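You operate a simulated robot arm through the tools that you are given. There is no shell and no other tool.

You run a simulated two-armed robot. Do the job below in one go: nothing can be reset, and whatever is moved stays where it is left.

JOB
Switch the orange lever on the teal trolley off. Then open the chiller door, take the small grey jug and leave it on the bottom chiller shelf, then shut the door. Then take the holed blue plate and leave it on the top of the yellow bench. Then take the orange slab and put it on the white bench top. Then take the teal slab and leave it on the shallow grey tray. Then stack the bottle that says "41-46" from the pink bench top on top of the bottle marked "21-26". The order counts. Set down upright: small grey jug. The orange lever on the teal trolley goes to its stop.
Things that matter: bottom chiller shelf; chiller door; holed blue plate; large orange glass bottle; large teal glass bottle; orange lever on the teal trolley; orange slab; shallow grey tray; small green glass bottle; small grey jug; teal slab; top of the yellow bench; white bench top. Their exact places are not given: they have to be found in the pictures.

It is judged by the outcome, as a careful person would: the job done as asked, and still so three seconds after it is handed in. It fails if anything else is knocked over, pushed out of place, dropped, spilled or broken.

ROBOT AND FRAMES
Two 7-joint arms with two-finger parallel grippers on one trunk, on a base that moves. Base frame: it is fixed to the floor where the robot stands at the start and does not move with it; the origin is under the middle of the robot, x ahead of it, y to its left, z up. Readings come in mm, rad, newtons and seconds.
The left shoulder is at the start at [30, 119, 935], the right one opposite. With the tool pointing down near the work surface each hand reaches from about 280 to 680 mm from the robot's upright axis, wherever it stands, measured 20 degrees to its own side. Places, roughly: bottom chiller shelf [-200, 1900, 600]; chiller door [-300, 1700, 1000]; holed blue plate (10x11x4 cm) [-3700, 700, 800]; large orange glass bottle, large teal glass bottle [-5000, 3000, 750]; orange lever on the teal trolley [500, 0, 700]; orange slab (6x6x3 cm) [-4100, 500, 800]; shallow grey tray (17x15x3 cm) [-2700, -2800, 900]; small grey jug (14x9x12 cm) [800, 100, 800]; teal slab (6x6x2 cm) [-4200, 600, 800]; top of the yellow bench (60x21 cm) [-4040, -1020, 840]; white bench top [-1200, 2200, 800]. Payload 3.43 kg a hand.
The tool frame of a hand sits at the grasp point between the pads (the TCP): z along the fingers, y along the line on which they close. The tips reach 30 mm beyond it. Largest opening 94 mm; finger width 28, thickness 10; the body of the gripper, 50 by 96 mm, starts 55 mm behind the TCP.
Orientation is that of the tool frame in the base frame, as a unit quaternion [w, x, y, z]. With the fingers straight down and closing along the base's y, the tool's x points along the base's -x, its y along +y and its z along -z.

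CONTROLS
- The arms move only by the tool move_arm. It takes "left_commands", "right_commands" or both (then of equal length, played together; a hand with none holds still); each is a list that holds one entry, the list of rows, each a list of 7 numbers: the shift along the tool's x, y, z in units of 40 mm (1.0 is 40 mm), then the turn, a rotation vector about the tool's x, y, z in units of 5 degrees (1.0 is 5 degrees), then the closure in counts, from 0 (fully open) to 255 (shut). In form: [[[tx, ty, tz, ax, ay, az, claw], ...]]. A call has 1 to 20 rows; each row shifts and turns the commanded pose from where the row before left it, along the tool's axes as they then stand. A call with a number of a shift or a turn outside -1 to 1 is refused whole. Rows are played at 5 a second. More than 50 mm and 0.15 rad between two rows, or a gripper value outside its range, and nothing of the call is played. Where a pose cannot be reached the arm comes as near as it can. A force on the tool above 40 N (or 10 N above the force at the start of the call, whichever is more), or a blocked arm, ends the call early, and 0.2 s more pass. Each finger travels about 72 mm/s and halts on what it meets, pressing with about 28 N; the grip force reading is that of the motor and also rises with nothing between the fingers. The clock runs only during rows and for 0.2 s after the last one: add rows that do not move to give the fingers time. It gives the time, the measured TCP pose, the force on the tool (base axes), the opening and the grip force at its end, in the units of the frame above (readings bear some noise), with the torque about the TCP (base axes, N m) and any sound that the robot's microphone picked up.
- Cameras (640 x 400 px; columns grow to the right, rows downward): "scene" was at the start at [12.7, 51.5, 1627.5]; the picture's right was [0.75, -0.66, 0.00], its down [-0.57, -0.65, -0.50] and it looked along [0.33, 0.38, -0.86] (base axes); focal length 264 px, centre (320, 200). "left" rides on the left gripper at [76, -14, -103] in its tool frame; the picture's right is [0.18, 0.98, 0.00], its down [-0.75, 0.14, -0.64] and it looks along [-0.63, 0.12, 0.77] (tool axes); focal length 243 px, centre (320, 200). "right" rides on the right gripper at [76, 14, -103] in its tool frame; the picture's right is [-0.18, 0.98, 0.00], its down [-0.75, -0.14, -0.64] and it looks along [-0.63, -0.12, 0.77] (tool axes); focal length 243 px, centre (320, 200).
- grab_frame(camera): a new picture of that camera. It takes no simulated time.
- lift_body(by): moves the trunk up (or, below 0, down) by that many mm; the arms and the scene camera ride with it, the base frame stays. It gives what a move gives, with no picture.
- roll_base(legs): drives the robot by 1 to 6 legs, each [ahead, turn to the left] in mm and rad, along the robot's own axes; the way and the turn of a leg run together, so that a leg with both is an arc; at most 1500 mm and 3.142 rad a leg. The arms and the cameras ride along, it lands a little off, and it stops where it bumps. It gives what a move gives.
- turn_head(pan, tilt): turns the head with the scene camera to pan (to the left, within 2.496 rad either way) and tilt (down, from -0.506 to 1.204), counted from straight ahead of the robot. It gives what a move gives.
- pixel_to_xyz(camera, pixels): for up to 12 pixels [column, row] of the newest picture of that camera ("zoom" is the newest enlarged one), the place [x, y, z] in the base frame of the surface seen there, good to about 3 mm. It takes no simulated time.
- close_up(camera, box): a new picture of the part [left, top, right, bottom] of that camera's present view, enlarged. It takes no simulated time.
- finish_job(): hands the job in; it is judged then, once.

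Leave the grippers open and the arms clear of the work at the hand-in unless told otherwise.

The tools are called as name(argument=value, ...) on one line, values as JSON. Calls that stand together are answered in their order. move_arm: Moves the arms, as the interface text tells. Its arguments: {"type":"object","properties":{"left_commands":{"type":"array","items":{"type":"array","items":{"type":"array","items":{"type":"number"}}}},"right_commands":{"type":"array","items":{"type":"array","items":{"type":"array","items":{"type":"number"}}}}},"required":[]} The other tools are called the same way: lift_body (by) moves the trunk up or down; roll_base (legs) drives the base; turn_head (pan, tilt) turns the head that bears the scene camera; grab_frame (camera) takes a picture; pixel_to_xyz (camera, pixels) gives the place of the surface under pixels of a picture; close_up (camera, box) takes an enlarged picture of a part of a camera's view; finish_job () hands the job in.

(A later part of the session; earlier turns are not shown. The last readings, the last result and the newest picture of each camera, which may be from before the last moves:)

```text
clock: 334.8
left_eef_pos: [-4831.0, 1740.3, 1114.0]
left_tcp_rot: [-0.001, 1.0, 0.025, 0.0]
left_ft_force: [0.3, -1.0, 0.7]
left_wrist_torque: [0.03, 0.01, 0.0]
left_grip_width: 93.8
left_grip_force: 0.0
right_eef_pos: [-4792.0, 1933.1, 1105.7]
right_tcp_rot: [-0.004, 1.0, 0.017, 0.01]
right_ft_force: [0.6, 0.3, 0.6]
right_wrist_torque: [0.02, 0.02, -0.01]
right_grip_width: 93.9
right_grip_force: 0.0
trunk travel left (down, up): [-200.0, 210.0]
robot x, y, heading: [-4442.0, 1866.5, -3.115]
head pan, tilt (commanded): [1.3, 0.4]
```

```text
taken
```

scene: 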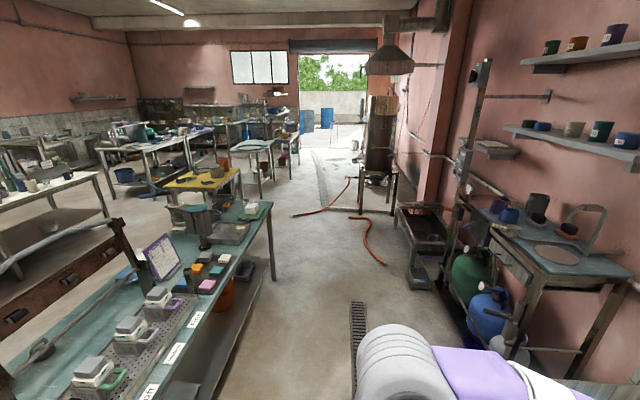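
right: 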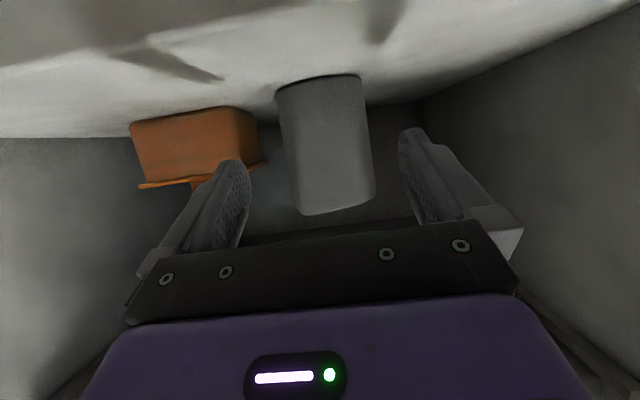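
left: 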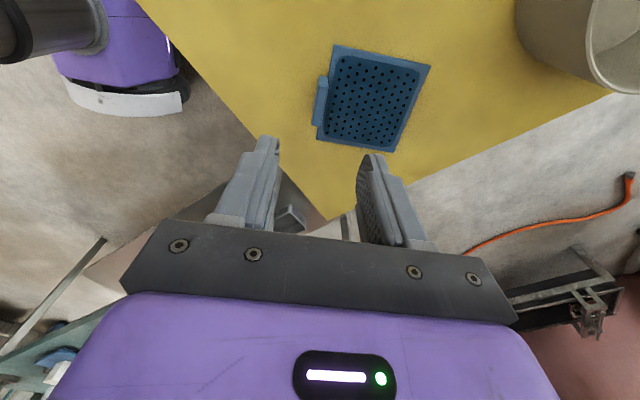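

Good view along the back of the bench: the slabs are at (200–240, 253–290). Enlarging.

close_up(camera="scene", box=[140, 220, 270, 320])

pixel_to_xyz(camera="scene", pixels=[[215, 271], [199, 267], [207, 285], [205, 256], [225, 257], [192, 281], [265, 205], [275, 275], [480, 300], [420, 270], [430, 235], [357, 330]])

```text
4.00 times, centred on (205, 270) of scene
```

zoom: 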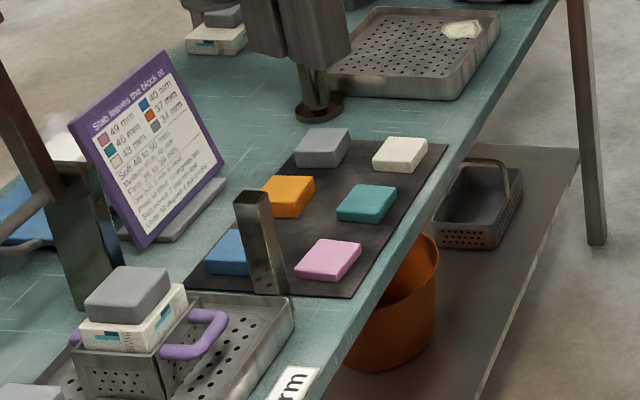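

```text
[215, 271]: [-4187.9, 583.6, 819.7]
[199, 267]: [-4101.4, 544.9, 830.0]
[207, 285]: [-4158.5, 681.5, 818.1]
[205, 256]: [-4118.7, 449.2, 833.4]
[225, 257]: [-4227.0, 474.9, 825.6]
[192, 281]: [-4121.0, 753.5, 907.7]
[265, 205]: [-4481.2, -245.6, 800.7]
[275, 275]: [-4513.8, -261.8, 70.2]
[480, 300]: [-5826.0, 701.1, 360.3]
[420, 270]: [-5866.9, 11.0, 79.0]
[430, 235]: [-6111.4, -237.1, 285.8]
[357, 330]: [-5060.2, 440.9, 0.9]
```

The purple panel is just a sign. Orange slab ≈(−4101,545), top z 830; teal slab ≈(−4188,584), top z 820. I drive in behind the bench and face it.

roll_base(legs=[[0, 1.408], [1310, 0], [0, 1.381]])

turn_head(pan=0.0, tilt=0.75)

grab_frame(camera="scene")

```text
clock: 348.2
left_eef_pos: [-4200.8, 556.3, 1112.8]
left_tcp_rot: [0.0, 0.152, 0.988, -0.001]
left_ft_force: [-0.1, -0.4, 0.1]
left_wrist_torque: [-0.03, 0.04, 0.01]
left_grip_width: 94.0
left_grip_force: 0.0
right_eef_pos: [-4303.0, 390.3, 1105.4]
right_tcp_rot: [-0.009, 0.161, 0.987, -0.003]
right_ft_force: [-0.8, 0.8, -1.0]
right_wrist_torque: [0.03, -0.01, 0.02]
right_grip_width: 94.0
right_grip_force: 0.0
trunk travel left (down, up): [-200.0, 210.0]
robot x, y, heading: [-4609.4, 571.2, -0.33]
head pan, tilt (commanded): [1.3, 0.4]
```

```text
clock: 349.7
left_eef_pos: [-4201.4, 554.6, 1114.0]
left_tcp_rot: [-0.001, 0.152, 0.988, -0.001]
left_ft_force: [0.1, 0.5, 0.3]
left_wrist_torque: [0.01, -0.04, 0.01]
left_grip_width: 94.1
left_grip_force: 0.2
right_eef_pos: [-4302.9, 389.8, 1105.5]
right_tcp_rot: [-0.01, 0.161, 0.987, -0.002]
right_ft_force: [-0.2, -1.1, -0.4]
right_wrist_torque: [0.02, -0.01, -0.04]
right_grip_width: 93.9
right_grip_force: 0.0
trunk travel left (down, up): [-200.0, 210.0]
robot x, y, heading: [-4607.4, 575.1, -0.332]
head pan, tilt (commanded): [0.0, 0.75]
```

```text
taken
```

scene: 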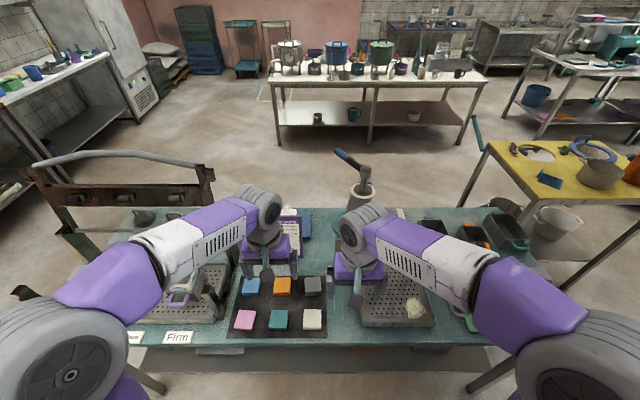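

I see the mat with six slabs right before me: orange at (282,287), teal at (279,320). The blue plate is on the yellow bench (549,181). Enlarging the slabs.

close_up(camera="scene", box=[220, 260, 340, 345])

grab_frame(camera="left")

```text
4.71 times, centred on (280, 302) of scene
```

zoom: 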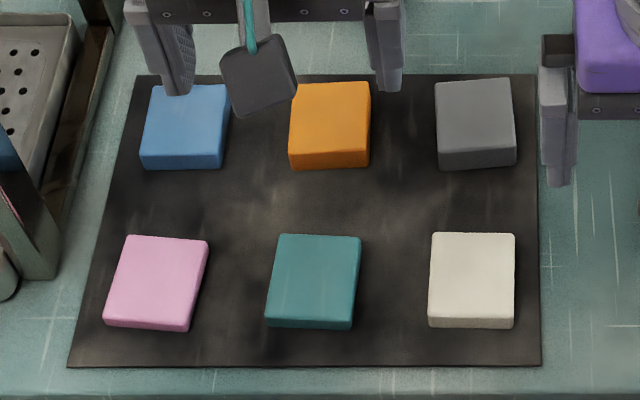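

```text
taken
```

left: 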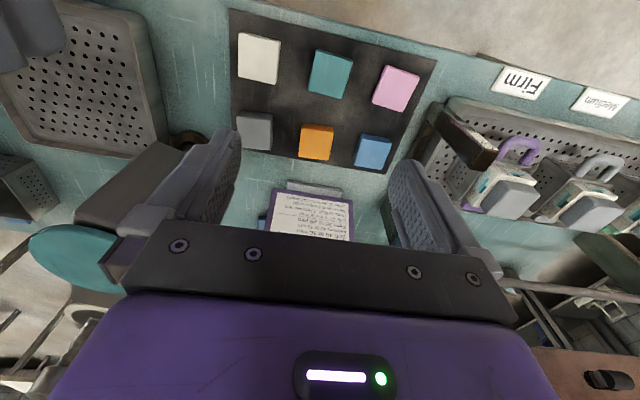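

Measuring orange and teal slab corners in the left camera's view.

close_up(camera="left", box=[230, 10, 440, 170])

pixel_to_xyz(camera="left", pixels=[[302, 124], [333, 127], [332, 158], [299, 156], [317, 140], [315, 50], [352, 55], [345, 93], [309, 88], [330, 72], [345, 110], [290, 100]])

```text
2.50 times, centred on (335, 90) of left
```

zoom: 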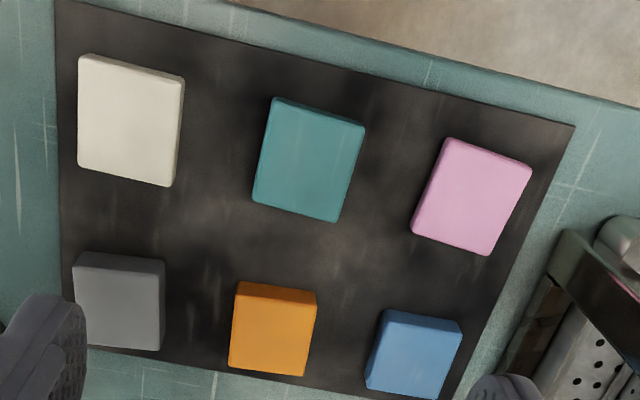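

```text
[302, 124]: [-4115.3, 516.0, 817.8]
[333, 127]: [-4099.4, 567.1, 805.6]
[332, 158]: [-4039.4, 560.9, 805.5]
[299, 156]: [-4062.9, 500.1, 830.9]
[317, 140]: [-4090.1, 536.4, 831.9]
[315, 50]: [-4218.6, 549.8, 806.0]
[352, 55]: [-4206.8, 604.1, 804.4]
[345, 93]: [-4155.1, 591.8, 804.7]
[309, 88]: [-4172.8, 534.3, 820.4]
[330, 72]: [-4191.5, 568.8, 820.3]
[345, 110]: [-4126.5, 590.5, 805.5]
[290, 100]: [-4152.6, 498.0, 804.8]
```

Getting points slightly inside the slab's top corners for orientation.

pixel_to_xyz(camera="left", pixels=[[304, 127], [331, 129], [327, 157], [301, 154], [316, 142], [317, 128], [314, 156], [302, 141], [329, 143]])

```text
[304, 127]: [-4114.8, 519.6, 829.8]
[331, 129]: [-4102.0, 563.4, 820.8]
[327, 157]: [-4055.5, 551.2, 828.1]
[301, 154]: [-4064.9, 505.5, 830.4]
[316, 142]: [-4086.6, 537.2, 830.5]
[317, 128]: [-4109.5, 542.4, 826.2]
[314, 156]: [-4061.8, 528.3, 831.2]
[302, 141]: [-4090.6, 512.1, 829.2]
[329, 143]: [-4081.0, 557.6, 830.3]
```

Orange slab top centre ≈(−4086,536), aligned with the gripper within ~3°. Move above it (z≈920) with a 77 mm opening.

move_arm(left_commands=[[[-0.481, 0.067, 0.804, 0, 0, 0, 45], [-0.481, 0.067, 0.804, 0, 0, 0, 45], [-0.481, 0.067, 0.804, 0, 0, 0, 45], [-0.481, 0.067, 0.804, 0, 0, 0, 45], [-0.481, 0.067, 0.804, 0, 0, 0, 45], [-0.481, 0.067, 0.804, 0, 0, 0, 45]]])

grab_frame(camera="left")

grab_frame(camera="scene")

```text
clock: 351.1
left_eef_pos: [-4085.9, 535.0, 920.2]
left_tcp_rot: [0.0, 0.152, 0.988, 0.0]
left_ft_force: [0.0, -0.3, 0.1]
left_wrist_torque: [0.02, 0.01, 0.04]
left_grip_width: 77.8
left_grip_force: 0.1
right_eef_pos: [-4303.3, 390.3, 1105.1]
right_tcp_rot: [-0.009, 0.16, 0.987, -0.002]
right_ft_force: [0.8, 0.7, 0.2]
right_wrist_torque: [0.01, 0.02, 0.0]
right_grip_width: 94.0
right_grip_force: 0.1
trunk travel left (down, up): [-200.0, 210.0]
robot x, y, heading: [-4602.2, 572.9, -0.323]
head pan, tilt (commanded): [0.0, 0.75]
```

```text
taken
```

left: 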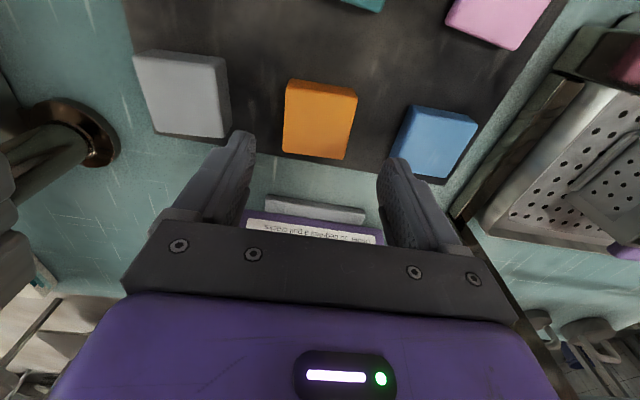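

```text
taken
```

scene: 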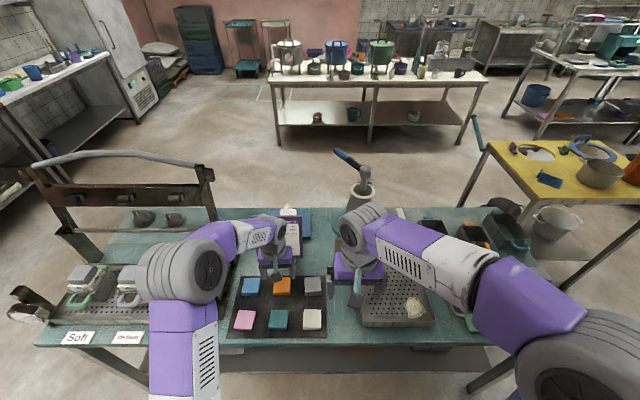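

The orange slab is centred under the hand. Descend 81 mm to grip height.

move_arm(left_commands=[[[0, 0, 0.7, 0, 0, 0, 45], [0, 0, 0.7, 0, 0, 0, 45], [0, 0, 0.4, 0, 0, 0, 45], [0, 0, 0.225, 0, 0, 0, 45]]])

grab_frame(camera="left")

```text
clock: 352.1
left_eef_pos: [-4086.7, 537.7, 839.4]
left_tcp_rot: [0.0, 0.152, 0.988, -0.001]
left_ft_force: [-0.5, 0.5, 0.1]
left_wrist_torque: [0.02, 0.02, -0.02]
left_grip_width: 77.6
left_grip_force: 0.1
right_eef_pos: [-4303.9, 389.0, 1106.0]
right_tcp_rot: [-0.01, 0.161, 0.987, -0.002]
right_ft_force: [0.0, 0.0, -0.8]
right_wrist_torque: [0.01, 0.02, 0.0]
right_grip_width: 93.8
right_grip_force: 0.0
trunk travel left (down, up): [-200.0, 210.0]
robot x, y, heading: [-4608.1, 577.1, -0.334]
head pan, tilt (commanded): [0.0, 0.75]
```

```text
taken
```

left: 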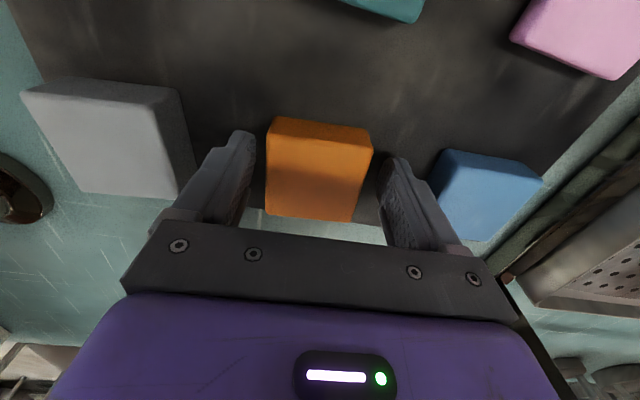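

The slab sits between the fingers. Close and lift.

move_arm(left_commands=[[[0, 0, 0, 0, 0, 0, 255], [0, 0, 0, 0, 0, 0, 255], [0, 0, 0, 0, 0, 0, 255], [0, 0, -0.25, 0, 0, 0, 255], [0, 0, -0.5, 0, 0, 0, 255], [0, 0, 0, 0, 0, 0, 255]]])

grab_frame(camera="left")

```text
clock: 353.5
left_eef_pos: [-4086.8, 536.2, 871.2]
left_tcp_rot: [0.0, 0.152, 0.988, -0.001]
left_ft_force: [-0.4, 0.6, -0.8]
left_wrist_torque: [-0.01, 0.03, 0.05]
left_grip_width: 55.1
left_grip_force: 27.8
right_eef_pos: [-4303.2, 389.2, 1106.7]
right_tcp_rot: [-0.009, 0.161, 0.987, -0.002]
right_ft_force: [-0.1, 0.1, 0.5]
right_wrist_torque: [0.0, -0.02, 0.02]
right_grip_width: 94.0
right_grip_force: 0.1
trunk travel left (down, up): [-200.0, 210.0]
robot x, y, heading: [-4610.1, 574.9, -0.332]
head pan, tilt (commanded): [0.0, 0.75]
```

```text
taken
```

left: 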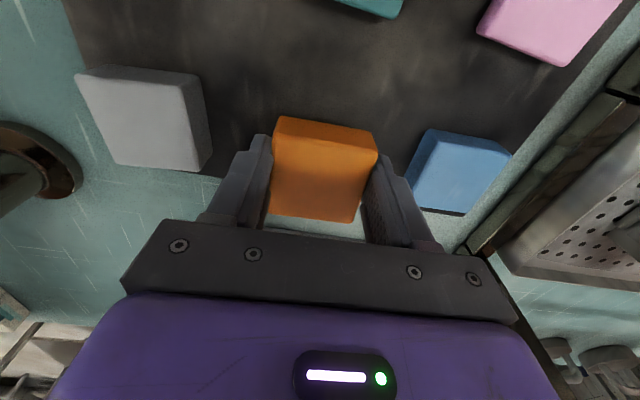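

Lifted (55 mm grip). Raise to z≈1070, draw back, and start the trip to the white bench: back off, then to (−4450,1900), (−3000,1850), (−1750,1480).

move_arm(left_commands=[[[0, 0, -0.8, 0, 0, 0, 255], [0, 0, -1, 0, 0, 0, 255], [0, 0, -1, 0, 0, 0, 255], [0, 0, -1, 0, 0, 0, 255], [0, 0, -1, 0, 0, 0, 255], [0.8, 0, -0.2, 0, 0, 0, 255], [0.8, 0, 0, 0, 0, 0, 255], [0.8, 0, 0, 0, 0, 0, 255], [0.6, 0, 0, 0, 0, 0, 255]]])

roll_base(legs=[[-150, 0], [0, 1.671], [1313, 0], [0, -1.375], [1450, 0]])

turn_head(pan=0.3, tilt=0.4)

grab_frame(camera="scene")

```text
clock: 355.5
left_eef_pos: [-4200.5, 572.4, 1067.2]
left_tcp_rot: [-0.001, 0.152, 0.988, 0.0]
left_ft_force: [0.1, -0.2, -0.6]
left_wrist_torque: [-0.02, 0.0, 0.0]
left_grip_width: 54.9
left_grip_force: 28.1
right_eef_pos: [-4303.3, 389.8, 1105.4]
right_tcp_rot: [-0.009, 0.16, 0.987, -0.002]
right_ft_force: [0.6, 0.6, 0.0]
right_wrist_torque: [0.0, 0.02, -0.03]
right_grip_width: 94.1
right_grip_force: 0.1
trunk travel left (down, up): [-200.0, 210.0]
robot x, y, heading: [-4606.6, 574.1, -0.33]
head pan, tilt (commanded): [0.0, 0.75]
```

```text
clock: 377.2
left_eef_pos: [-2568.4, 1900.5, 1068.5]
left_tcp_rot: [0.0, 0.021, 1.0, -0.001]
left_ft_force: [0.3, 0.4, -0.3]
left_wrist_torque: [0.02, -0.01, 0.0]
left_grip_width: 55.0
left_grip_force: 28.2
right_eef_pos: [-2621.1, 1697.3, 1105.8]
right_tcp_rot: [-0.008, 0.028, 1.0, -0.003]
right_ft_force: [0.8, -1.1, 0.1]
right_wrist_torque: [-0.01, 0.0, 0.0]
right_grip_width: 94.1
right_grip_force: 0.0
trunk travel left (down, up): [-200.0, 210.0]
robot x, y, heading: [-2961.9, 1797.8, -0.063]
head pan, tilt (commanded): [0.0, 0.75]
```

```text
clock: 378.1
left_eef_pos: [-2568.4, 1900.1, 1066.9]
left_tcp_rot: [0.0, 0.02, 1.0, -0.001]
left_ft_force: [0.5, 0.6, -1.0]
left_wrist_torque: [-0.02, 0.01, 0.02]
left_grip_width: 55.0
left_grip_force: 27.5
right_eef_pos: [-2620.7, 1697.6, 1105.9]
right_tcp_rot: [-0.008, 0.028, 1.0, -0.003]
right_ft_force: [0.6, -0.5, -0.4]
right_wrist_torque: [0.03, 0.0, 0.0]
right_grip_width: 93.8
right_grip_force: 0.1
trunk travel left (down, up): [-200.0, 210.0]
robot x, y, heading: [-2963.2, 1790.6, -0.059]
head pan, tilt (commanded): [0.3, 0.4]
```

```text
taken
```

scene: 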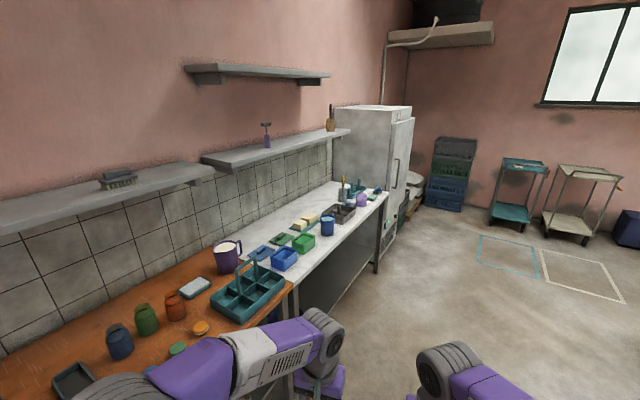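

I see the closed chiller and the white bench beyond the orange one. Enlarging the white bench top to find a free spot.

close_up(camera="scene", box=[240, 170, 400, 290])

pixel_to_xyz(camera="scene", pixels=[[290, 220], [320, 205], [340, 190], [270, 245], [300, 275], [380, 210], [345, 225], [285, 258], [303, 243], [328, 226], [330, 235], [365, 215]])

```text
3.33 times, centred on (320, 230) of scene
```

zoom: 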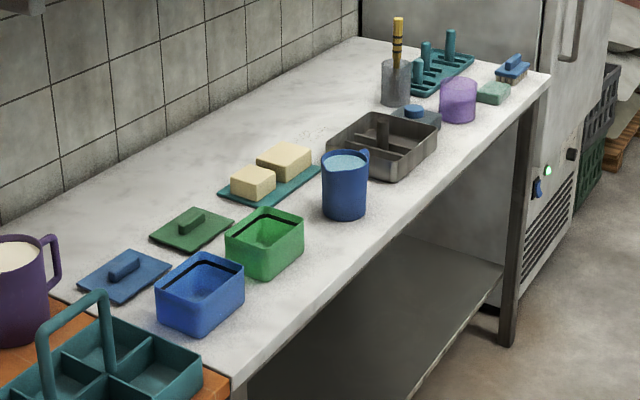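

```text
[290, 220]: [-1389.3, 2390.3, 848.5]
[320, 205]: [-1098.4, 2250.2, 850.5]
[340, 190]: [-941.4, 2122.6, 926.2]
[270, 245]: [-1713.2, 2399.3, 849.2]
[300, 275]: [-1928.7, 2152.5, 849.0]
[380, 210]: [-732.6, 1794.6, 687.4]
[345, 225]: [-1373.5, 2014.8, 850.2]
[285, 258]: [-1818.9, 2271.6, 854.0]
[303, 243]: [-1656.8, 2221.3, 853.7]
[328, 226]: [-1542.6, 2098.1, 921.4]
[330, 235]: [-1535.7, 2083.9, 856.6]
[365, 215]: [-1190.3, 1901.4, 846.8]
```

White bench top is at z≈849. I drive up to it around x≈−1545 and face it to choose the spot from above.

roll_base(legs=[[0, -0.11], [1439, 0], [0, 1.413]])

turn_head(pan=0.0, tilt=0.75)

grab_frame(camera="scene")

```text
clock: 389.3
left_eef_pos: [-1517.6, 1948.6, 1068.2]
left_tcp_rot: [0.001, -0.586, 0.81, -0.001]
left_ft_force: [0.0, -0.5, -0.5]
left_wrist_torque: [-0.02, -0.01, 0.02]
left_grip_width: 54.9
left_grip_force: 27.8
right_eef_pos: [-1336.4, 1842.5, 1104.2]
right_tcp_rot: [-0.006, -0.579, 0.815, -0.009]
right_ft_force: [-0.5, -0.1, -0.4]
right_wrist_torque: [-0.02, 0.03, 0.02]
right_grip_width: 94.2
right_grip_force: 0.0
trunk travel left (down, up): [-200.0, 210.0]
robot x, y, heading: [-1522.2, 1541.4, 1.226]
head pan, tilt (commanded): [0.3, 0.4]
```

```text
clock: 390.1
left_eef_pos: [-1517.2, 1950.5, 1067.7]
left_tcp_rot: [0.0, -0.585, 0.811, 0.0]
left_ft_force: [0.1, -0.5, -0.4]
left_wrist_torque: [-0.01, 0.0, 0.03]
left_grip_width: 55.0
left_grip_force: 27.9
right_eef_pos: [-1337.7, 1842.8, 1105.2]
right_tcp_rot: [-0.005, -0.579, 0.815, -0.008]
right_ft_force: [0.8, -0.3, 0.1]
right_wrist_torque: [0.02, 0.02, 0.03]
right_grip_width: 94.0
right_grip_force: 0.0
trunk travel left (down, up): [-200.0, 210.0]
robot x, y, heading: [-1528.0, 1545.3, 1.231]
head pan, tilt (commanded): [0.0, 0.75]
```

```text
taken
```

scene: 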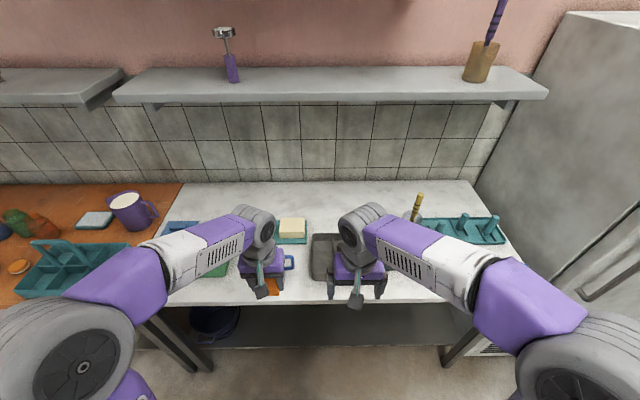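

Left-hand camera view of the bench surface below.

grab_frame(camera="left")

close_up(camera="scene", box=[150, 180, 350, 320])

grab_frame(camera="right")

```text
taken
```

left: 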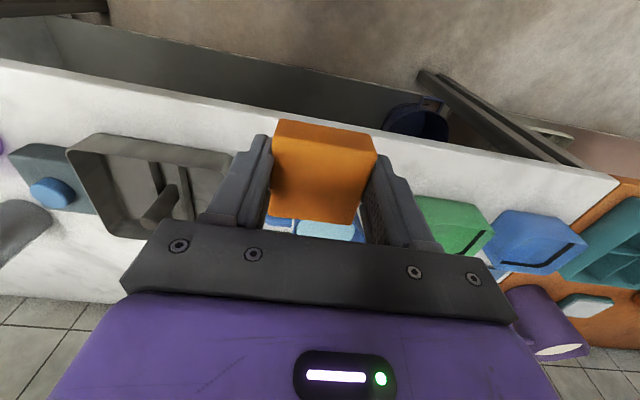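

```text
2.86 times, centred on (250, 250) of scene
```

zoom: 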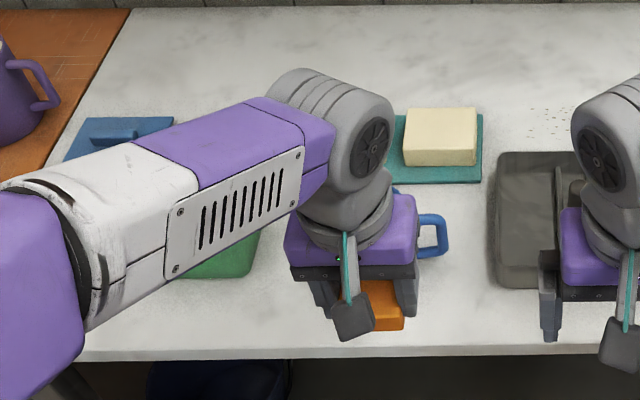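

```text
taken
```

right: 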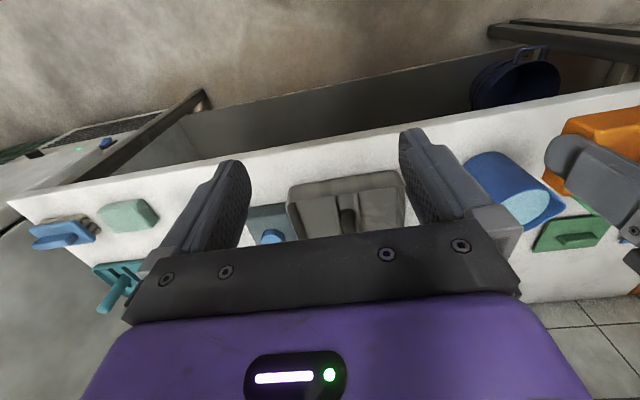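

Measuring free space: tray corner, cup handle, soap dish and bench edge.

pixel_to_xyz(camera="scene", pixels=[[313, 279], [312, 236], [296, 263], [305, 270], [305, 290], [310, 300], [280, 243], [308, 243], [300, 215], [340, 210], [250, 215], [200, 300]])

pixel_to_xyz(camera="right", pixels=[[290, 190], [300, 178], [385, 170], [270, 208], [160, 220], [130, 200], [200, 170], [470, 180], [300, 150], [430, 130], [210, 240], [465, 160]])

```text
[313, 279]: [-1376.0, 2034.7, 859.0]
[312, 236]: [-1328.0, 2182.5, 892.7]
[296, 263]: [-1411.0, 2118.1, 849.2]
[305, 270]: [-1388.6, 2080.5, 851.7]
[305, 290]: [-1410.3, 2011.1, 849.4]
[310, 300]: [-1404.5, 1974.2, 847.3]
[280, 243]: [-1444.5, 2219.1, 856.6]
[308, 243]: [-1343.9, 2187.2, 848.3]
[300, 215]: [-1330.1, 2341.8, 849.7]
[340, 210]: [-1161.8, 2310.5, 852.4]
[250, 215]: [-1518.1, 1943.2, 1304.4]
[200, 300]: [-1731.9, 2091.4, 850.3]
```

```text
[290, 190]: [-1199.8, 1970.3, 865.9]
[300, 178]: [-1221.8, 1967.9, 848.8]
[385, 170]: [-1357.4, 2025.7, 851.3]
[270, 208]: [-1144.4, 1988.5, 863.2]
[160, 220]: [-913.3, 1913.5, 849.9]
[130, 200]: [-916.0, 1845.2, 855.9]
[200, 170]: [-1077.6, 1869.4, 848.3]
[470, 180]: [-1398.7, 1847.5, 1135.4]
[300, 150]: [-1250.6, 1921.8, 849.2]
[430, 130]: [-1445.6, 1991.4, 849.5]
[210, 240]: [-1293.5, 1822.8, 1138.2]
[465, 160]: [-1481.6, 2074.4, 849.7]
```

There's a free area behind the grey tray, around (−1260,2226) (≈285 mm from the front edge). I reposition the base: turn right a bit, 164 mm, turn back.

roll_base(legs=[[0, -0.576], [164, 0], [0, 0.592]])

turn_head(pan=0.0, tilt=0.8)

grab_frame(camera="scene")

```text
clock: 394.8
left_eef_pos: [-1398.1, 2051.3, 1068.6]
left_tcp_rot: [0.0, -0.598, 0.802, -0.001]
left_ft_force: [-0.4, -0.1, -0.8]
left_wrist_torque: [0.01, 0.02, 0.01]
left_grip_width: 54.9
left_grip_force: 27.7
right_eef_pos: [-1215.4, 1951.1, 1105.9]
right_tcp_rot: [-0.005, -0.591, 0.807, -0.007]
right_ft_force: [-0.2, -0.1, -0.2]
right_wrist_torque: [-0.02, 0.01, 0.01]
right_grip_width: 94.0
right_grip_force: 0.0
trunk travel left (down, up): [-200.0, 210.0]
robot x, y, heading: [-1394.8, 1643.7, 1.261]
head pan, tilt (commanded): [0.0, 0.75]
```

```text
clock: 395.4
left_eef_pos: [-1399.2, 2051.8, 1066.9]
left_tcp_rot: [0.0, -0.598, 0.802, -0.002]
left_ft_force: [-0.1, 0.0, -0.4]
left_wrist_torque: [-0.03, 0.02, 0.0]
left_grip_width: 55.1
left_grip_force: 27.9
right_eef_pos: [-1215.7, 1949.7, 1105.2]
right_tcp_rot: [-0.005, -0.59, 0.807, -0.008]
right_ft_force: [0.6, -0.3, -0.3]
right_wrist_torque: [-0.02, 0.01, -0.01]
right_grip_width: 94.3
right_grip_force: 0.2
trunk travel left (down, up): [-200.0, 210.0]
robot x, y, heading: [-1395.6, 1644.9, 1.255]
head pan, tilt (commanded): [0.0, 0.799]
```

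```text
taken
```

scene: 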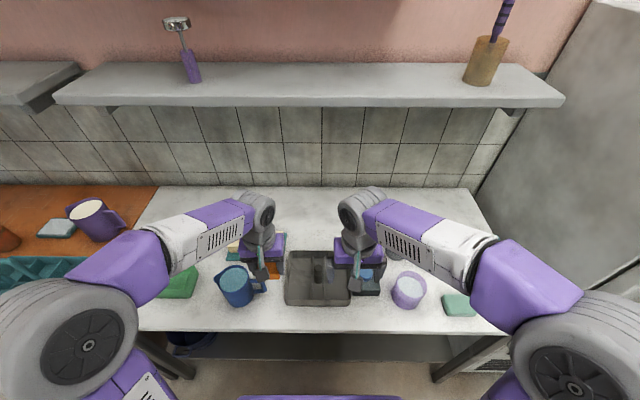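

Free white area behind the tray at about (310,225). Measuring it, the tray's back edge and the wall shelf.

pixel_to_xyz(camera="scene", pixels=[[310, 225], [310, 210], [300, 235], [330, 235], [318, 252], [290, 255], [310, 195], [310, 103], [275, 275], [345, 260], [310, 240], [315, 188]])

close_up(camera="scene", box=[220, 180, 400, 310])

```text
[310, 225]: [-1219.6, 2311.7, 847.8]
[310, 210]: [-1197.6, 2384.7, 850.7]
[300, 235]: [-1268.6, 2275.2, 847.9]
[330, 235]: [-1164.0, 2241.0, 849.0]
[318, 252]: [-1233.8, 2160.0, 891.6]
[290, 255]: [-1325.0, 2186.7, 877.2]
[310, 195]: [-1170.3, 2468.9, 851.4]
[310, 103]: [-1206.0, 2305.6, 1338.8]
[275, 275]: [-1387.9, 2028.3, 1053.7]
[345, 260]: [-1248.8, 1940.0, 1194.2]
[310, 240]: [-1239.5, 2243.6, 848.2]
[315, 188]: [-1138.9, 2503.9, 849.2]
```

```text
3.08 times, centred on (310, 245) of scene
```

zoom: 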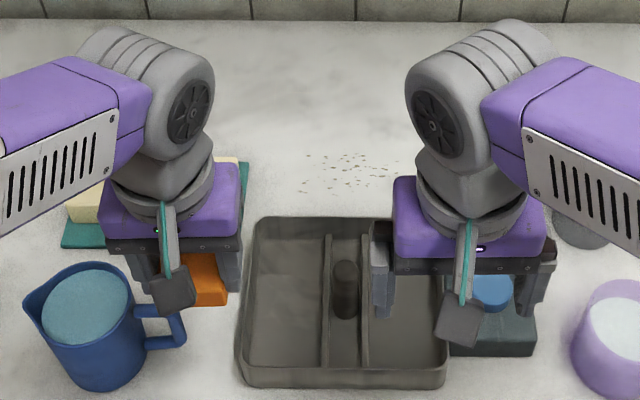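

The wall shelf's front is at depth 378 mm, z≈1339, so I keep the hand low: lower to z≈980 first, then forward 226 mm and right 85 mm to above the free spot.

move_arm(left_commands=[[[0, 0, 0.7, 0, 0, 0, 255], [0, 0, 0.7, 0, 0, 0, 255], [0, 0, 0.77, 0, 0, 0, 255], [-0.706, -0.266, 0, 0, 0, 0, 255], [-0.706, -0.266, 0, 0, 0, 0, 255], [-0.706, -0.266, 0, 0, 0, 0, 255], [-0.706, -0.266, 0, 0, 0, 0, 255], [-0.706, -0.266, 0, 0, 0, 0, 255], [-0.706, -0.266, 0, 0, 0, 0, 255], [-0.706, -0.266, 0, 0, 0, 0, 255], [-0.706, -0.266, 0, 0, 0, 0, 255]]])

grab_frame(camera="scene")

grab_frame(camera="left")

```text
clock: 397.8
left_eef_pos: [-1251.1, 2243.2, 980.9]
left_tcp_rot: [-0.001, -0.597, 0.803, -0.002]
left_ft_force: [-0.1, 1.0, 0.0]
left_wrist_torque: [-0.03, 0.0, 0.01]
left_grip_width: 55.1
left_grip_force: 27.4
right_eef_pos: [-1214.5, 1951.8, 1105.1]
right_tcp_rot: [-0.005, -0.591, 0.807, -0.009]
right_ft_force: [-0.7, 0.8, -1.0]
right_wrist_torque: [0.01, 0.01, -0.02]
right_grip_width: 94.2
right_grip_force: 0.0
trunk travel left (down, up): [-200.0, 210.0]
robot x, y, heading: [-1397.2, 1645.8, 1.257]
head pan, tilt (commanded): [0.0, 0.799]
```

```text
taken
```

scene: 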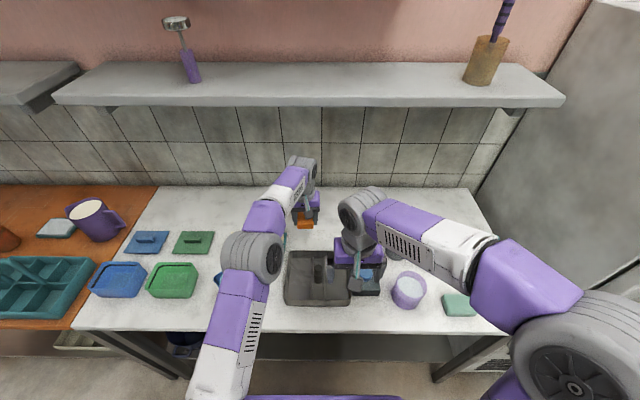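

```text
taken
```

left: 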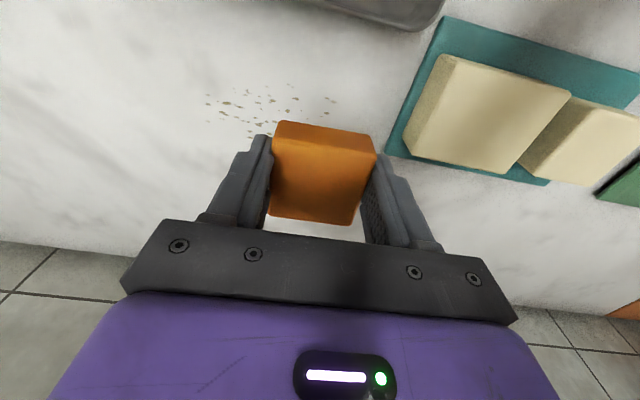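

Check the left elbow/forearm height over the cup and tubs before lowering.

pixel_to_xyz(camera="scene", pixels=[[250, 255], [270, 215], [285, 190], [235, 310], [222, 285], [300, 225]])

```text
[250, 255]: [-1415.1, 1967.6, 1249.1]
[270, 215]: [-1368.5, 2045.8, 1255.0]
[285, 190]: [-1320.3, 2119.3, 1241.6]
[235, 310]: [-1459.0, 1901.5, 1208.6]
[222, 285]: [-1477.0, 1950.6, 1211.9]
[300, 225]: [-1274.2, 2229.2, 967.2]
```

Forearm is ~1150+ high: fine. Lower 88 mm, then small steps.

move_arm(left_commands=[[[0, 0, 0.6, 0, 0, 0, 255], [0, 0, 0.6, 0, 0, 0, 255], [0, 0, 0.6, 0, 0, 0, 255], [0, 0, 0.4, 0, 0, 0, 255], [0, 0, 0.15, 0, 0, 0, 255], [0, 0, 0, 0, 0, 0, 255]]])

move_arm(left_commands=[[[0, 0, 0.04, 0, 0, 0, 255], [0, 0, 0.04, 0, 0, 0, 255], [0, 0, 0, 0, 0, 0, 255]]])

```text
clock: 399.2
left_eef_pos: [-1253.9, 2242.9, 886.2]
left_tcp_rot: [0.0, -0.597, 0.802, 0.0]
left_ft_force: [0.5, 0.3, -1.1]
left_wrist_torque: [0.02, 0.0, 0.02]
left_grip_width: 55.2
left_grip_force: 27.8
right_eef_pos: [-1216.1, 1950.2, 1105.9]
right_tcp_rot: [-0.005, -0.591, 0.807, -0.007]
right_ft_force: [-0.3, 0.2, -0.5]
right_wrist_torque: [0.01, 0.0, 0.01]
right_grip_width: 94.0
right_grip_force: 0.0
trunk travel left (down, up): [-200.0, 210.0]
robot x, y, heading: [-1397.2, 1644.8, 1.254]
head pan, tilt (commanded): [0.0, 0.799]
```

```text
clock: 400.0
left_eef_pos: [-1252.9, 2244.1, 885.7]
left_tcp_rot: [0.0, -0.597, 0.802, 0.0]
left_ft_force: [-0.9, -0.1, 7.7]
left_wrist_torque: [-0.03, 0.17, -0.04]
left_grip_width: 54.8
left_grip_force: 28.4
right_eef_pos: [-1215.4, 1949.8, 1105.4]
right_tcp_rot: [-0.003, -0.59, 0.807, -0.007]
right_ft_force: [0.0, -0.4, 0.2]
right_wrist_torque: [0.0, 0.0, 0.0]
right_grip_width: 93.9
right_grip_force: 0.0
trunk travel left (down, up): [-200.0, 210.0]
robot x, y, heading: [-1395.0, 1643.0, 1.261]
head pan, tilt (commanded): [0.0, 0.799]
```

Touching (+8 N). Open a little (to ~66 mm) and lift straight up.

move_arm(left_commands=[[[0, 0, 0, 0, 0, 0, 76], [0, 0, 0, 0, 0, 0, 76], [0, 0, -0.5, 0, 0, 0, 76], [0, 0, -0.9, 0, 0, 0, 76], [0, 0, -0.9, 0, 0, 0, 76]]])

grab_frame(camera="left")

```text
clock: 401.2
left_eef_pos: [-1252.3, 2242.1, 976.7]
left_tcp_rot: [0.0, -0.598, 0.802, -0.001]
left_ft_force: [-0.4, -0.1, -0.5]
left_wrist_torque: [0.01, -0.02, -0.01]
left_grip_width: 66.0
left_grip_force: 0.2
right_eef_pos: [-1214.7, 1949.5, 1105.5]
right_tcp_rot: [-0.005, -0.591, 0.807, -0.009]
right_ft_force: [0.1, -0.2, -0.1]
right_wrist_torque: [0.01, 0.0, 0.02]
right_grip_width: 94.0
right_grip_force: 0.1
trunk travel left (down, up): [-200.0, 210.0]
robot x, y, heading: [-1395.0, 1643.4, 1.257]
head pan, tilt (commanded): [0.0, 0.799]
```

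```text
taken
```

left: 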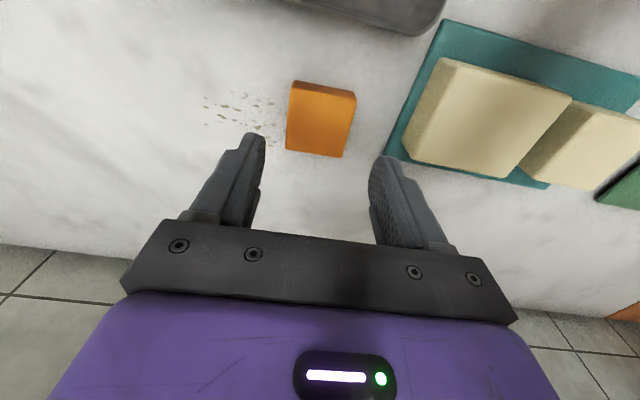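

Orange slab is on the white bench. Retract the left hand and head back for the teal slab.

move_arm(left_commands=[[[0.706, 0.266, 0, 0, 0, 0, 45], [0.706, 0.266, 0, 0, 0, 0, 45], [0.706, 0.266, 0, 0, 0, 0, 45], [0.706, 0.266, 0, 0, 0, 0, 45], [0.706, 0.266, -0.3, 0, 0, 0, 45], [0.706, 0.266, -0.6, 0, 0, 0, 45], [0.706, 0.266, -0.7, 0, 0, 0, 45], [0.706, 0.266, -0.7, 0, 0, 0, 45]]])

roll_base(legs=[[-150, 0], [0, 1.665], [1500, 0]])

```text
clock: 403.0
left_eef_pos: [-1398.5, 2047.6, 1068.8]
left_tcp_rot: [0.0, -0.597, 0.802, 0.0]
left_ft_force: [-0.5, 0.0, 0.7]
left_wrist_torque: [0.01, 0.03, 0.03]
left_grip_width: 77.6
left_grip_force: 0.0
right_eef_pos: [-1215.6, 1949.1, 1104.8]
right_tcp_rot: [-0.004, -0.59, 0.807, -0.007]
right_ft_force: [0.6, 0.3, -0.3]
right_wrist_torque: [0.02, 0.01, 0.0]
right_grip_width: 94.0
right_grip_force: 0.0
trunk travel left (down, up): [-200.0, 210.0]
robot x, y, heading: [-1390.4, 1642.8, 1.255]
head pan, tilt (commanded): [0.0, 0.799]
```

```text
clock: 415.4
left_eef_pos: [-3293.7, 1806.1, 1067.8]
left_tcp_rot: [-0.001, 0.994, -0.107, 0.0]
left_ft_force: [0.5, 0.1, 0.3]
left_wrist_torque: [-0.02, 0.02, -0.03]
left_grip_width: 77.4
left_grip_force: 0.1
right_eef_pos: [-3211.6, 1994.6, 1105.1]
right_tcp_rot: [-0.002, 0.993, -0.115, 0.01]
right_ft_force: [0.4, -0.1, 0.8]
right_wrist_torque: [0.03, -0.01, 0.01]
right_grip_width: 94.0
right_grip_force: 0.1
trunk travel left (down, up): [-200.0, 210.0]
robot x, y, heading: [-2893.7, 1838.4, 2.905]
head pan, tilt (commanded): [0.0, 0.799]
```

Continue: west to (−4393,1880), then behind the teal bench to the same standing place as before.

roll_base(legs=[[0, 0.21], [1500, 0], [0, 1.426], [1334, 0], [0, 1.411]])

turn_head(pan=0.0, tilt=0.75)

grab_frame(camera="scene")

grab_frame(camera="left")

```text
clock: 436.8
left_eef_pos: [-4242.4, 602.1, 1067.9]
left_tcp_rot: [0.0, 0.152, 0.988, -0.001]
left_ft_force: [-0.3, -0.1, -0.9]
left_wrist_torque: [-0.02, -0.01, -0.01]
left_grip_width: 77.2
left_grip_force: 0.1
right_eef_pos: [-4344.2, 422.6, 1104.8]
right_tcp_rot: [-0.008, 0.16, 0.987, -0.003]
right_ft_force: [0.0, -0.6, 0.2]
right_wrist_torque: [0.0, 0.01, 0.02]
right_grip_width: 94.0
right_grip_force: 0.0
trunk travel left (down, up): [-200.0, 210.0]
robot x, y, heading: [-4645.6, 606.1, -0.334]
head pan, tilt (commanded): [0.0, 0.799]
```

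```text
clock: 437.4
left_eef_pos: [-4241.9, 602.9, 1068.0]
left_tcp_rot: [0.001, 0.152, 0.988, -0.001]
left_ft_force: [-0.1, -0.2, -0.6]
left_wrist_torque: [-0.02, 0.0, -0.01]
left_grip_width: 77.5
left_grip_force: 0.1
right_eef_pos: [-4342.7, 421.6, 1105.6]
right_tcp_rot: [-0.009, 0.159, 0.987, -0.002]
right_ft_force: [-0.1, 0.1, 0.6]
right_wrist_torque: [0.0, -0.01, -0.02]
right_grip_width: 94.1
right_grip_force: 0.1
trunk travel left (down, up): [-200.0, 210.0]
robot x, y, heading: [-4645.7, 603.2, -0.329]
head pan, tilt (commanded): [0.0, 0.75]
```

```text
taken
```

scene: 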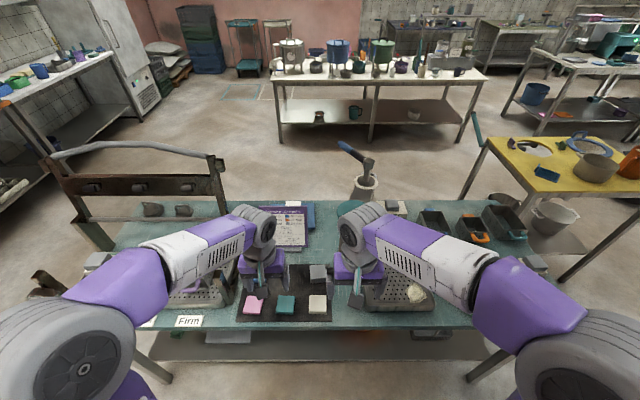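

```text
taken
```

left: 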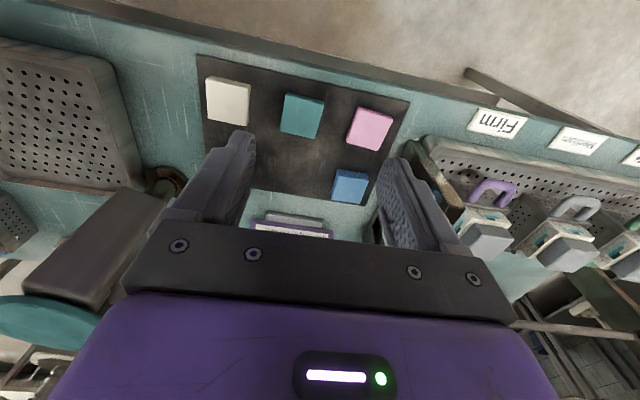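

Teal slab at (303,115) in the left-hand view. Measuring it.

pixel_to_xyz(camera="left", pixels=[[303, 115], [288, 98], [321, 103], [316, 133], [284, 128], [304, 100], [300, 130], [286, 113], [318, 118]])

close_up(camera="left", box=[260, 70, 350, 160])

```text
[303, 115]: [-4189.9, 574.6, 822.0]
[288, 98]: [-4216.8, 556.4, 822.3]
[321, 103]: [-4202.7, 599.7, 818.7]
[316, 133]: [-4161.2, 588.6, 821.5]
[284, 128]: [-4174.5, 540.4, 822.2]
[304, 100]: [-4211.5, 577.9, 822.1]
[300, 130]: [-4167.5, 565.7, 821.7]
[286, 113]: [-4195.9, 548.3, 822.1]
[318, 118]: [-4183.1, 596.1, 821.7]
```

```text
4.44 times, centred on (305, 115) of left
```

zoom: 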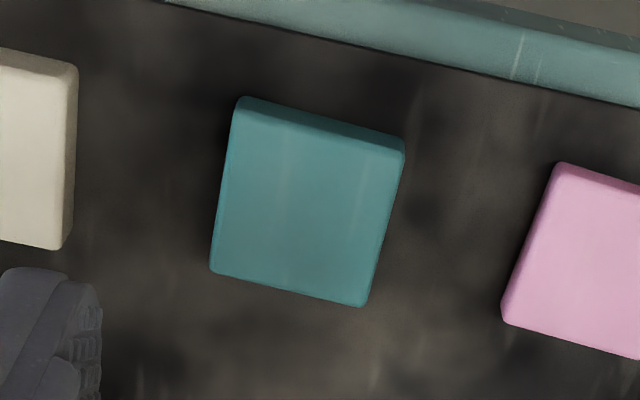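

Teal slab centre ≈(−4189.5,573), top z 822, aligned within 3°. Move above it.

move_arm(left_commands=[[[-0.295, -0.0615, 0.74, 0, 0, 0, 45], [-0.295, -0.0615, 0.74, 0, 0, 0, 45], [-0.295, -0.0615, 0.74, 0, 0, 0, 45], [-0.295, -0.0615, 0.74, 0, 0, 0, 45], [-0.295, -0.0615, 0.74, 0, 0, 0, 45]]])

grab_frame(camera="left")

```text
clock: 438.6
left_eef_pos: [-4189.0, 575.1, 920.9]
left_tcp_rot: [0.0, 0.151, 0.988, -0.001]
left_ft_force: [0.0, -1.0, -0.1]
left_wrist_torque: [-0.02, 0.0, 0.03]
left_grip_width: 77.7
left_grip_force: 0.1
right_eef_pos: [-4342.8, 420.8, 1105.4]
right_tcp_rot: [-0.009, 0.159, 0.987, -0.002]
right_ft_force: [-0.1, 0.5, -0.2]
right_wrist_torque: [-0.01, 0.01, 0.03]
right_grip_width: 94.1
right_grip_force: 0.0
trunk travel left (down, up): [-200.0, 210.0]
robot x, y, heading: [-4646.1, 601.6, -0.326]
head pan, tilt (commanded): [0.0, 0.75]
```

```text
taken
```

left: 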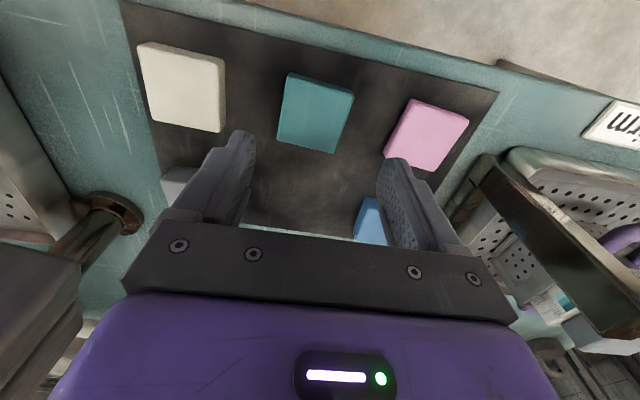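

Slightly off by ~4 mm; correct and descend to z≈838.

move_arm(left_commands=[[[0.06, -0.08, 0.6, 0, 0, 0, 45], [0, 0, 0.7, 0, 0, 0, 45], [0, 0, 0.5, 0, 0, 0, 45], [0, 0, 0.27, 0, 0, 0, 45]]])

grab_frame(camera="left")

```text
clock: 439.6
left_eef_pos: [-4192.4, 570.4, 838.4]
left_tcp_rot: [-0.001, 0.152, 0.988, -0.001]
left_ft_force: [-1.1, 0.3, -0.7]
left_wrist_torque: [0.01, -0.03, 0.02]
left_grip_width: 77.6
left_grip_force: 0.0
right_eef_pos: [-4342.9, 421.6, 1105.4]
right_tcp_rot: [-0.009, 0.16, 0.987, -0.003]
right_ft_force: [0.9, 0.0, 0.8]
right_wrist_torque: [0.01, 0.02, 0.03]
right_grip_width: 94.2
right_grip_force: 0.2
trunk travel left (down, up): [-200.0, 210.0]
robot x, y, heading: [-4647.8, 611.5, -0.331]
head pan, tilt (commanded): [0.0, 0.75]
```

```text
taken
```

left: 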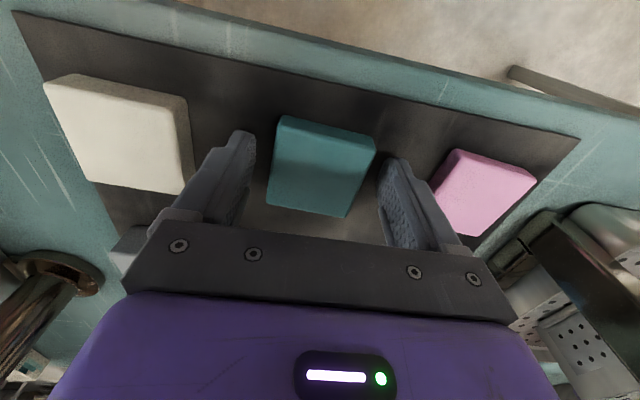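

The teal slab is between the fingers, clear of white and pink. Close and lift.

move_arm(left_commands=[[[0, 0, 0, 0, 0, 0, 255], [0, 0, 0, 0, 0, 0, 255], [0, 0, 0, 0, 0, 0, 255], [0, 0, -0.25, 0, 0, 0, 255], [0, 0, -0.6, 0, 0, 0, 255], [0, 0, 0, 0, 0, 0, 255]]])

grab_frame(camera="left")

```text
clock: 441.0
left_eef_pos: [-4194.0, 570.1, 873.1]
left_tcp_rot: [-0.001, 0.152, 0.988, -0.001]
left_ft_force: [-0.1, 0.3, 0.3]
left_wrist_torque: [-0.01, 0.05, 0.02]
left_grip_width: 54.7
left_grip_force: 27.6
right_eef_pos: [-4343.0, 421.3, 1106.3]
right_tcp_rot: [-0.009, 0.16, 0.987, -0.002]
right_ft_force: [0.3, -0.3, -0.7]
right_wrist_torque: [0.01, -0.01, -0.03]
right_grip_width: 94.0
right_grip_force: 0.1
trunk travel left (down, up): [-200.0, 210.0]
robot x, y, heading: [-4647.3, 605.3, -0.327]
head pan, tilt (commanded): [0.0, 0.75]
```

```text
taken
```

left: 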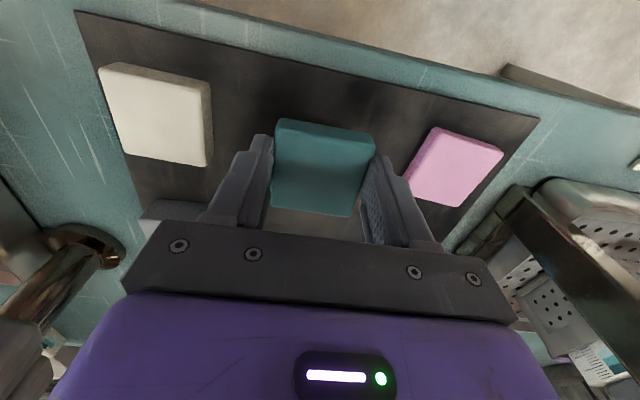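

Held (54.7 mm). Raise, retract, and drive back around the bench's right end toward the aisle at (−2900,500).

move_arm(left_commands=[[[0, 0, -0.8, 0, 0, 0, 255], [0, 0, -1, 0, 0, 0, 255], [0, 0, -1, 0, 0, 0, 255], [0, 0, -1, 0, 0, 0, 255], [0, 0, -1, 0, 0, 0, 255], [0.4, 0, 0, 0, 0, 0, 255], [0.3, 0, 0, 0, 0, 0, 255]]])

roll_base(legs=[[-150, 0], [0, 1.634], [1291, 0], [0, -1.34], [1450, 0]])

```text
clock: 442.6
left_eef_pos: [-4218.6, 577.2, 1064.4]
left_tcp_rot: [0.0, 0.153, 0.988, -0.001]
left_ft_force: [0.0, -0.2, -0.6]
left_wrist_torque: [-0.01, -0.02, -0.01]
left_grip_width: 54.9
left_grip_force: 28.4
right_eef_pos: [-4342.7, 422.1, 1105.2]
right_tcp_rot: [-0.01, 0.159, 0.987, -0.002]
right_ft_force: [0.0, -0.5, 0.0]
right_wrist_torque: [-0.04, -0.03, -0.03]
right_grip_width: 94.1
right_grip_force: 0.0
trunk travel left (down, up): [-200.0, 210.0]
robot x, y, heading: [-4650.3, 607.1, -0.328]
head pan, tilt (commanded): [0.0, 0.75]
```

```text
clock: 464.2
left_eef_pos: [-2617.5, 2018.0, 1062.1]
left_tcp_rot: [0.0, -0.015, 1.0, 0.0]
left_ft_force: [-0.5, -0.5, -0.5]
left_wrist_torque: [0.04, 0.0, 0.02]
left_grip_width: 54.8
left_grip_force: 28.3
right_eef_pos: [-2683.1, 1830.3, 1105.5]
right_tcp_rot: [-0.009, -0.007, 1.0, -0.003]
right_ft_force: [0.3, -1.2, -0.8]
right_wrist_torque: [0.01, 0.01, 0.0]
right_grip_width: 94.3
right_grip_force: 0.0
trunk travel left (down, up): [-200.0, 210.0]
robot x, y, heading: [-3032.6, 1903.3, 0.001]
head pan, tilt (commanded): [0.0, 0.75]
```

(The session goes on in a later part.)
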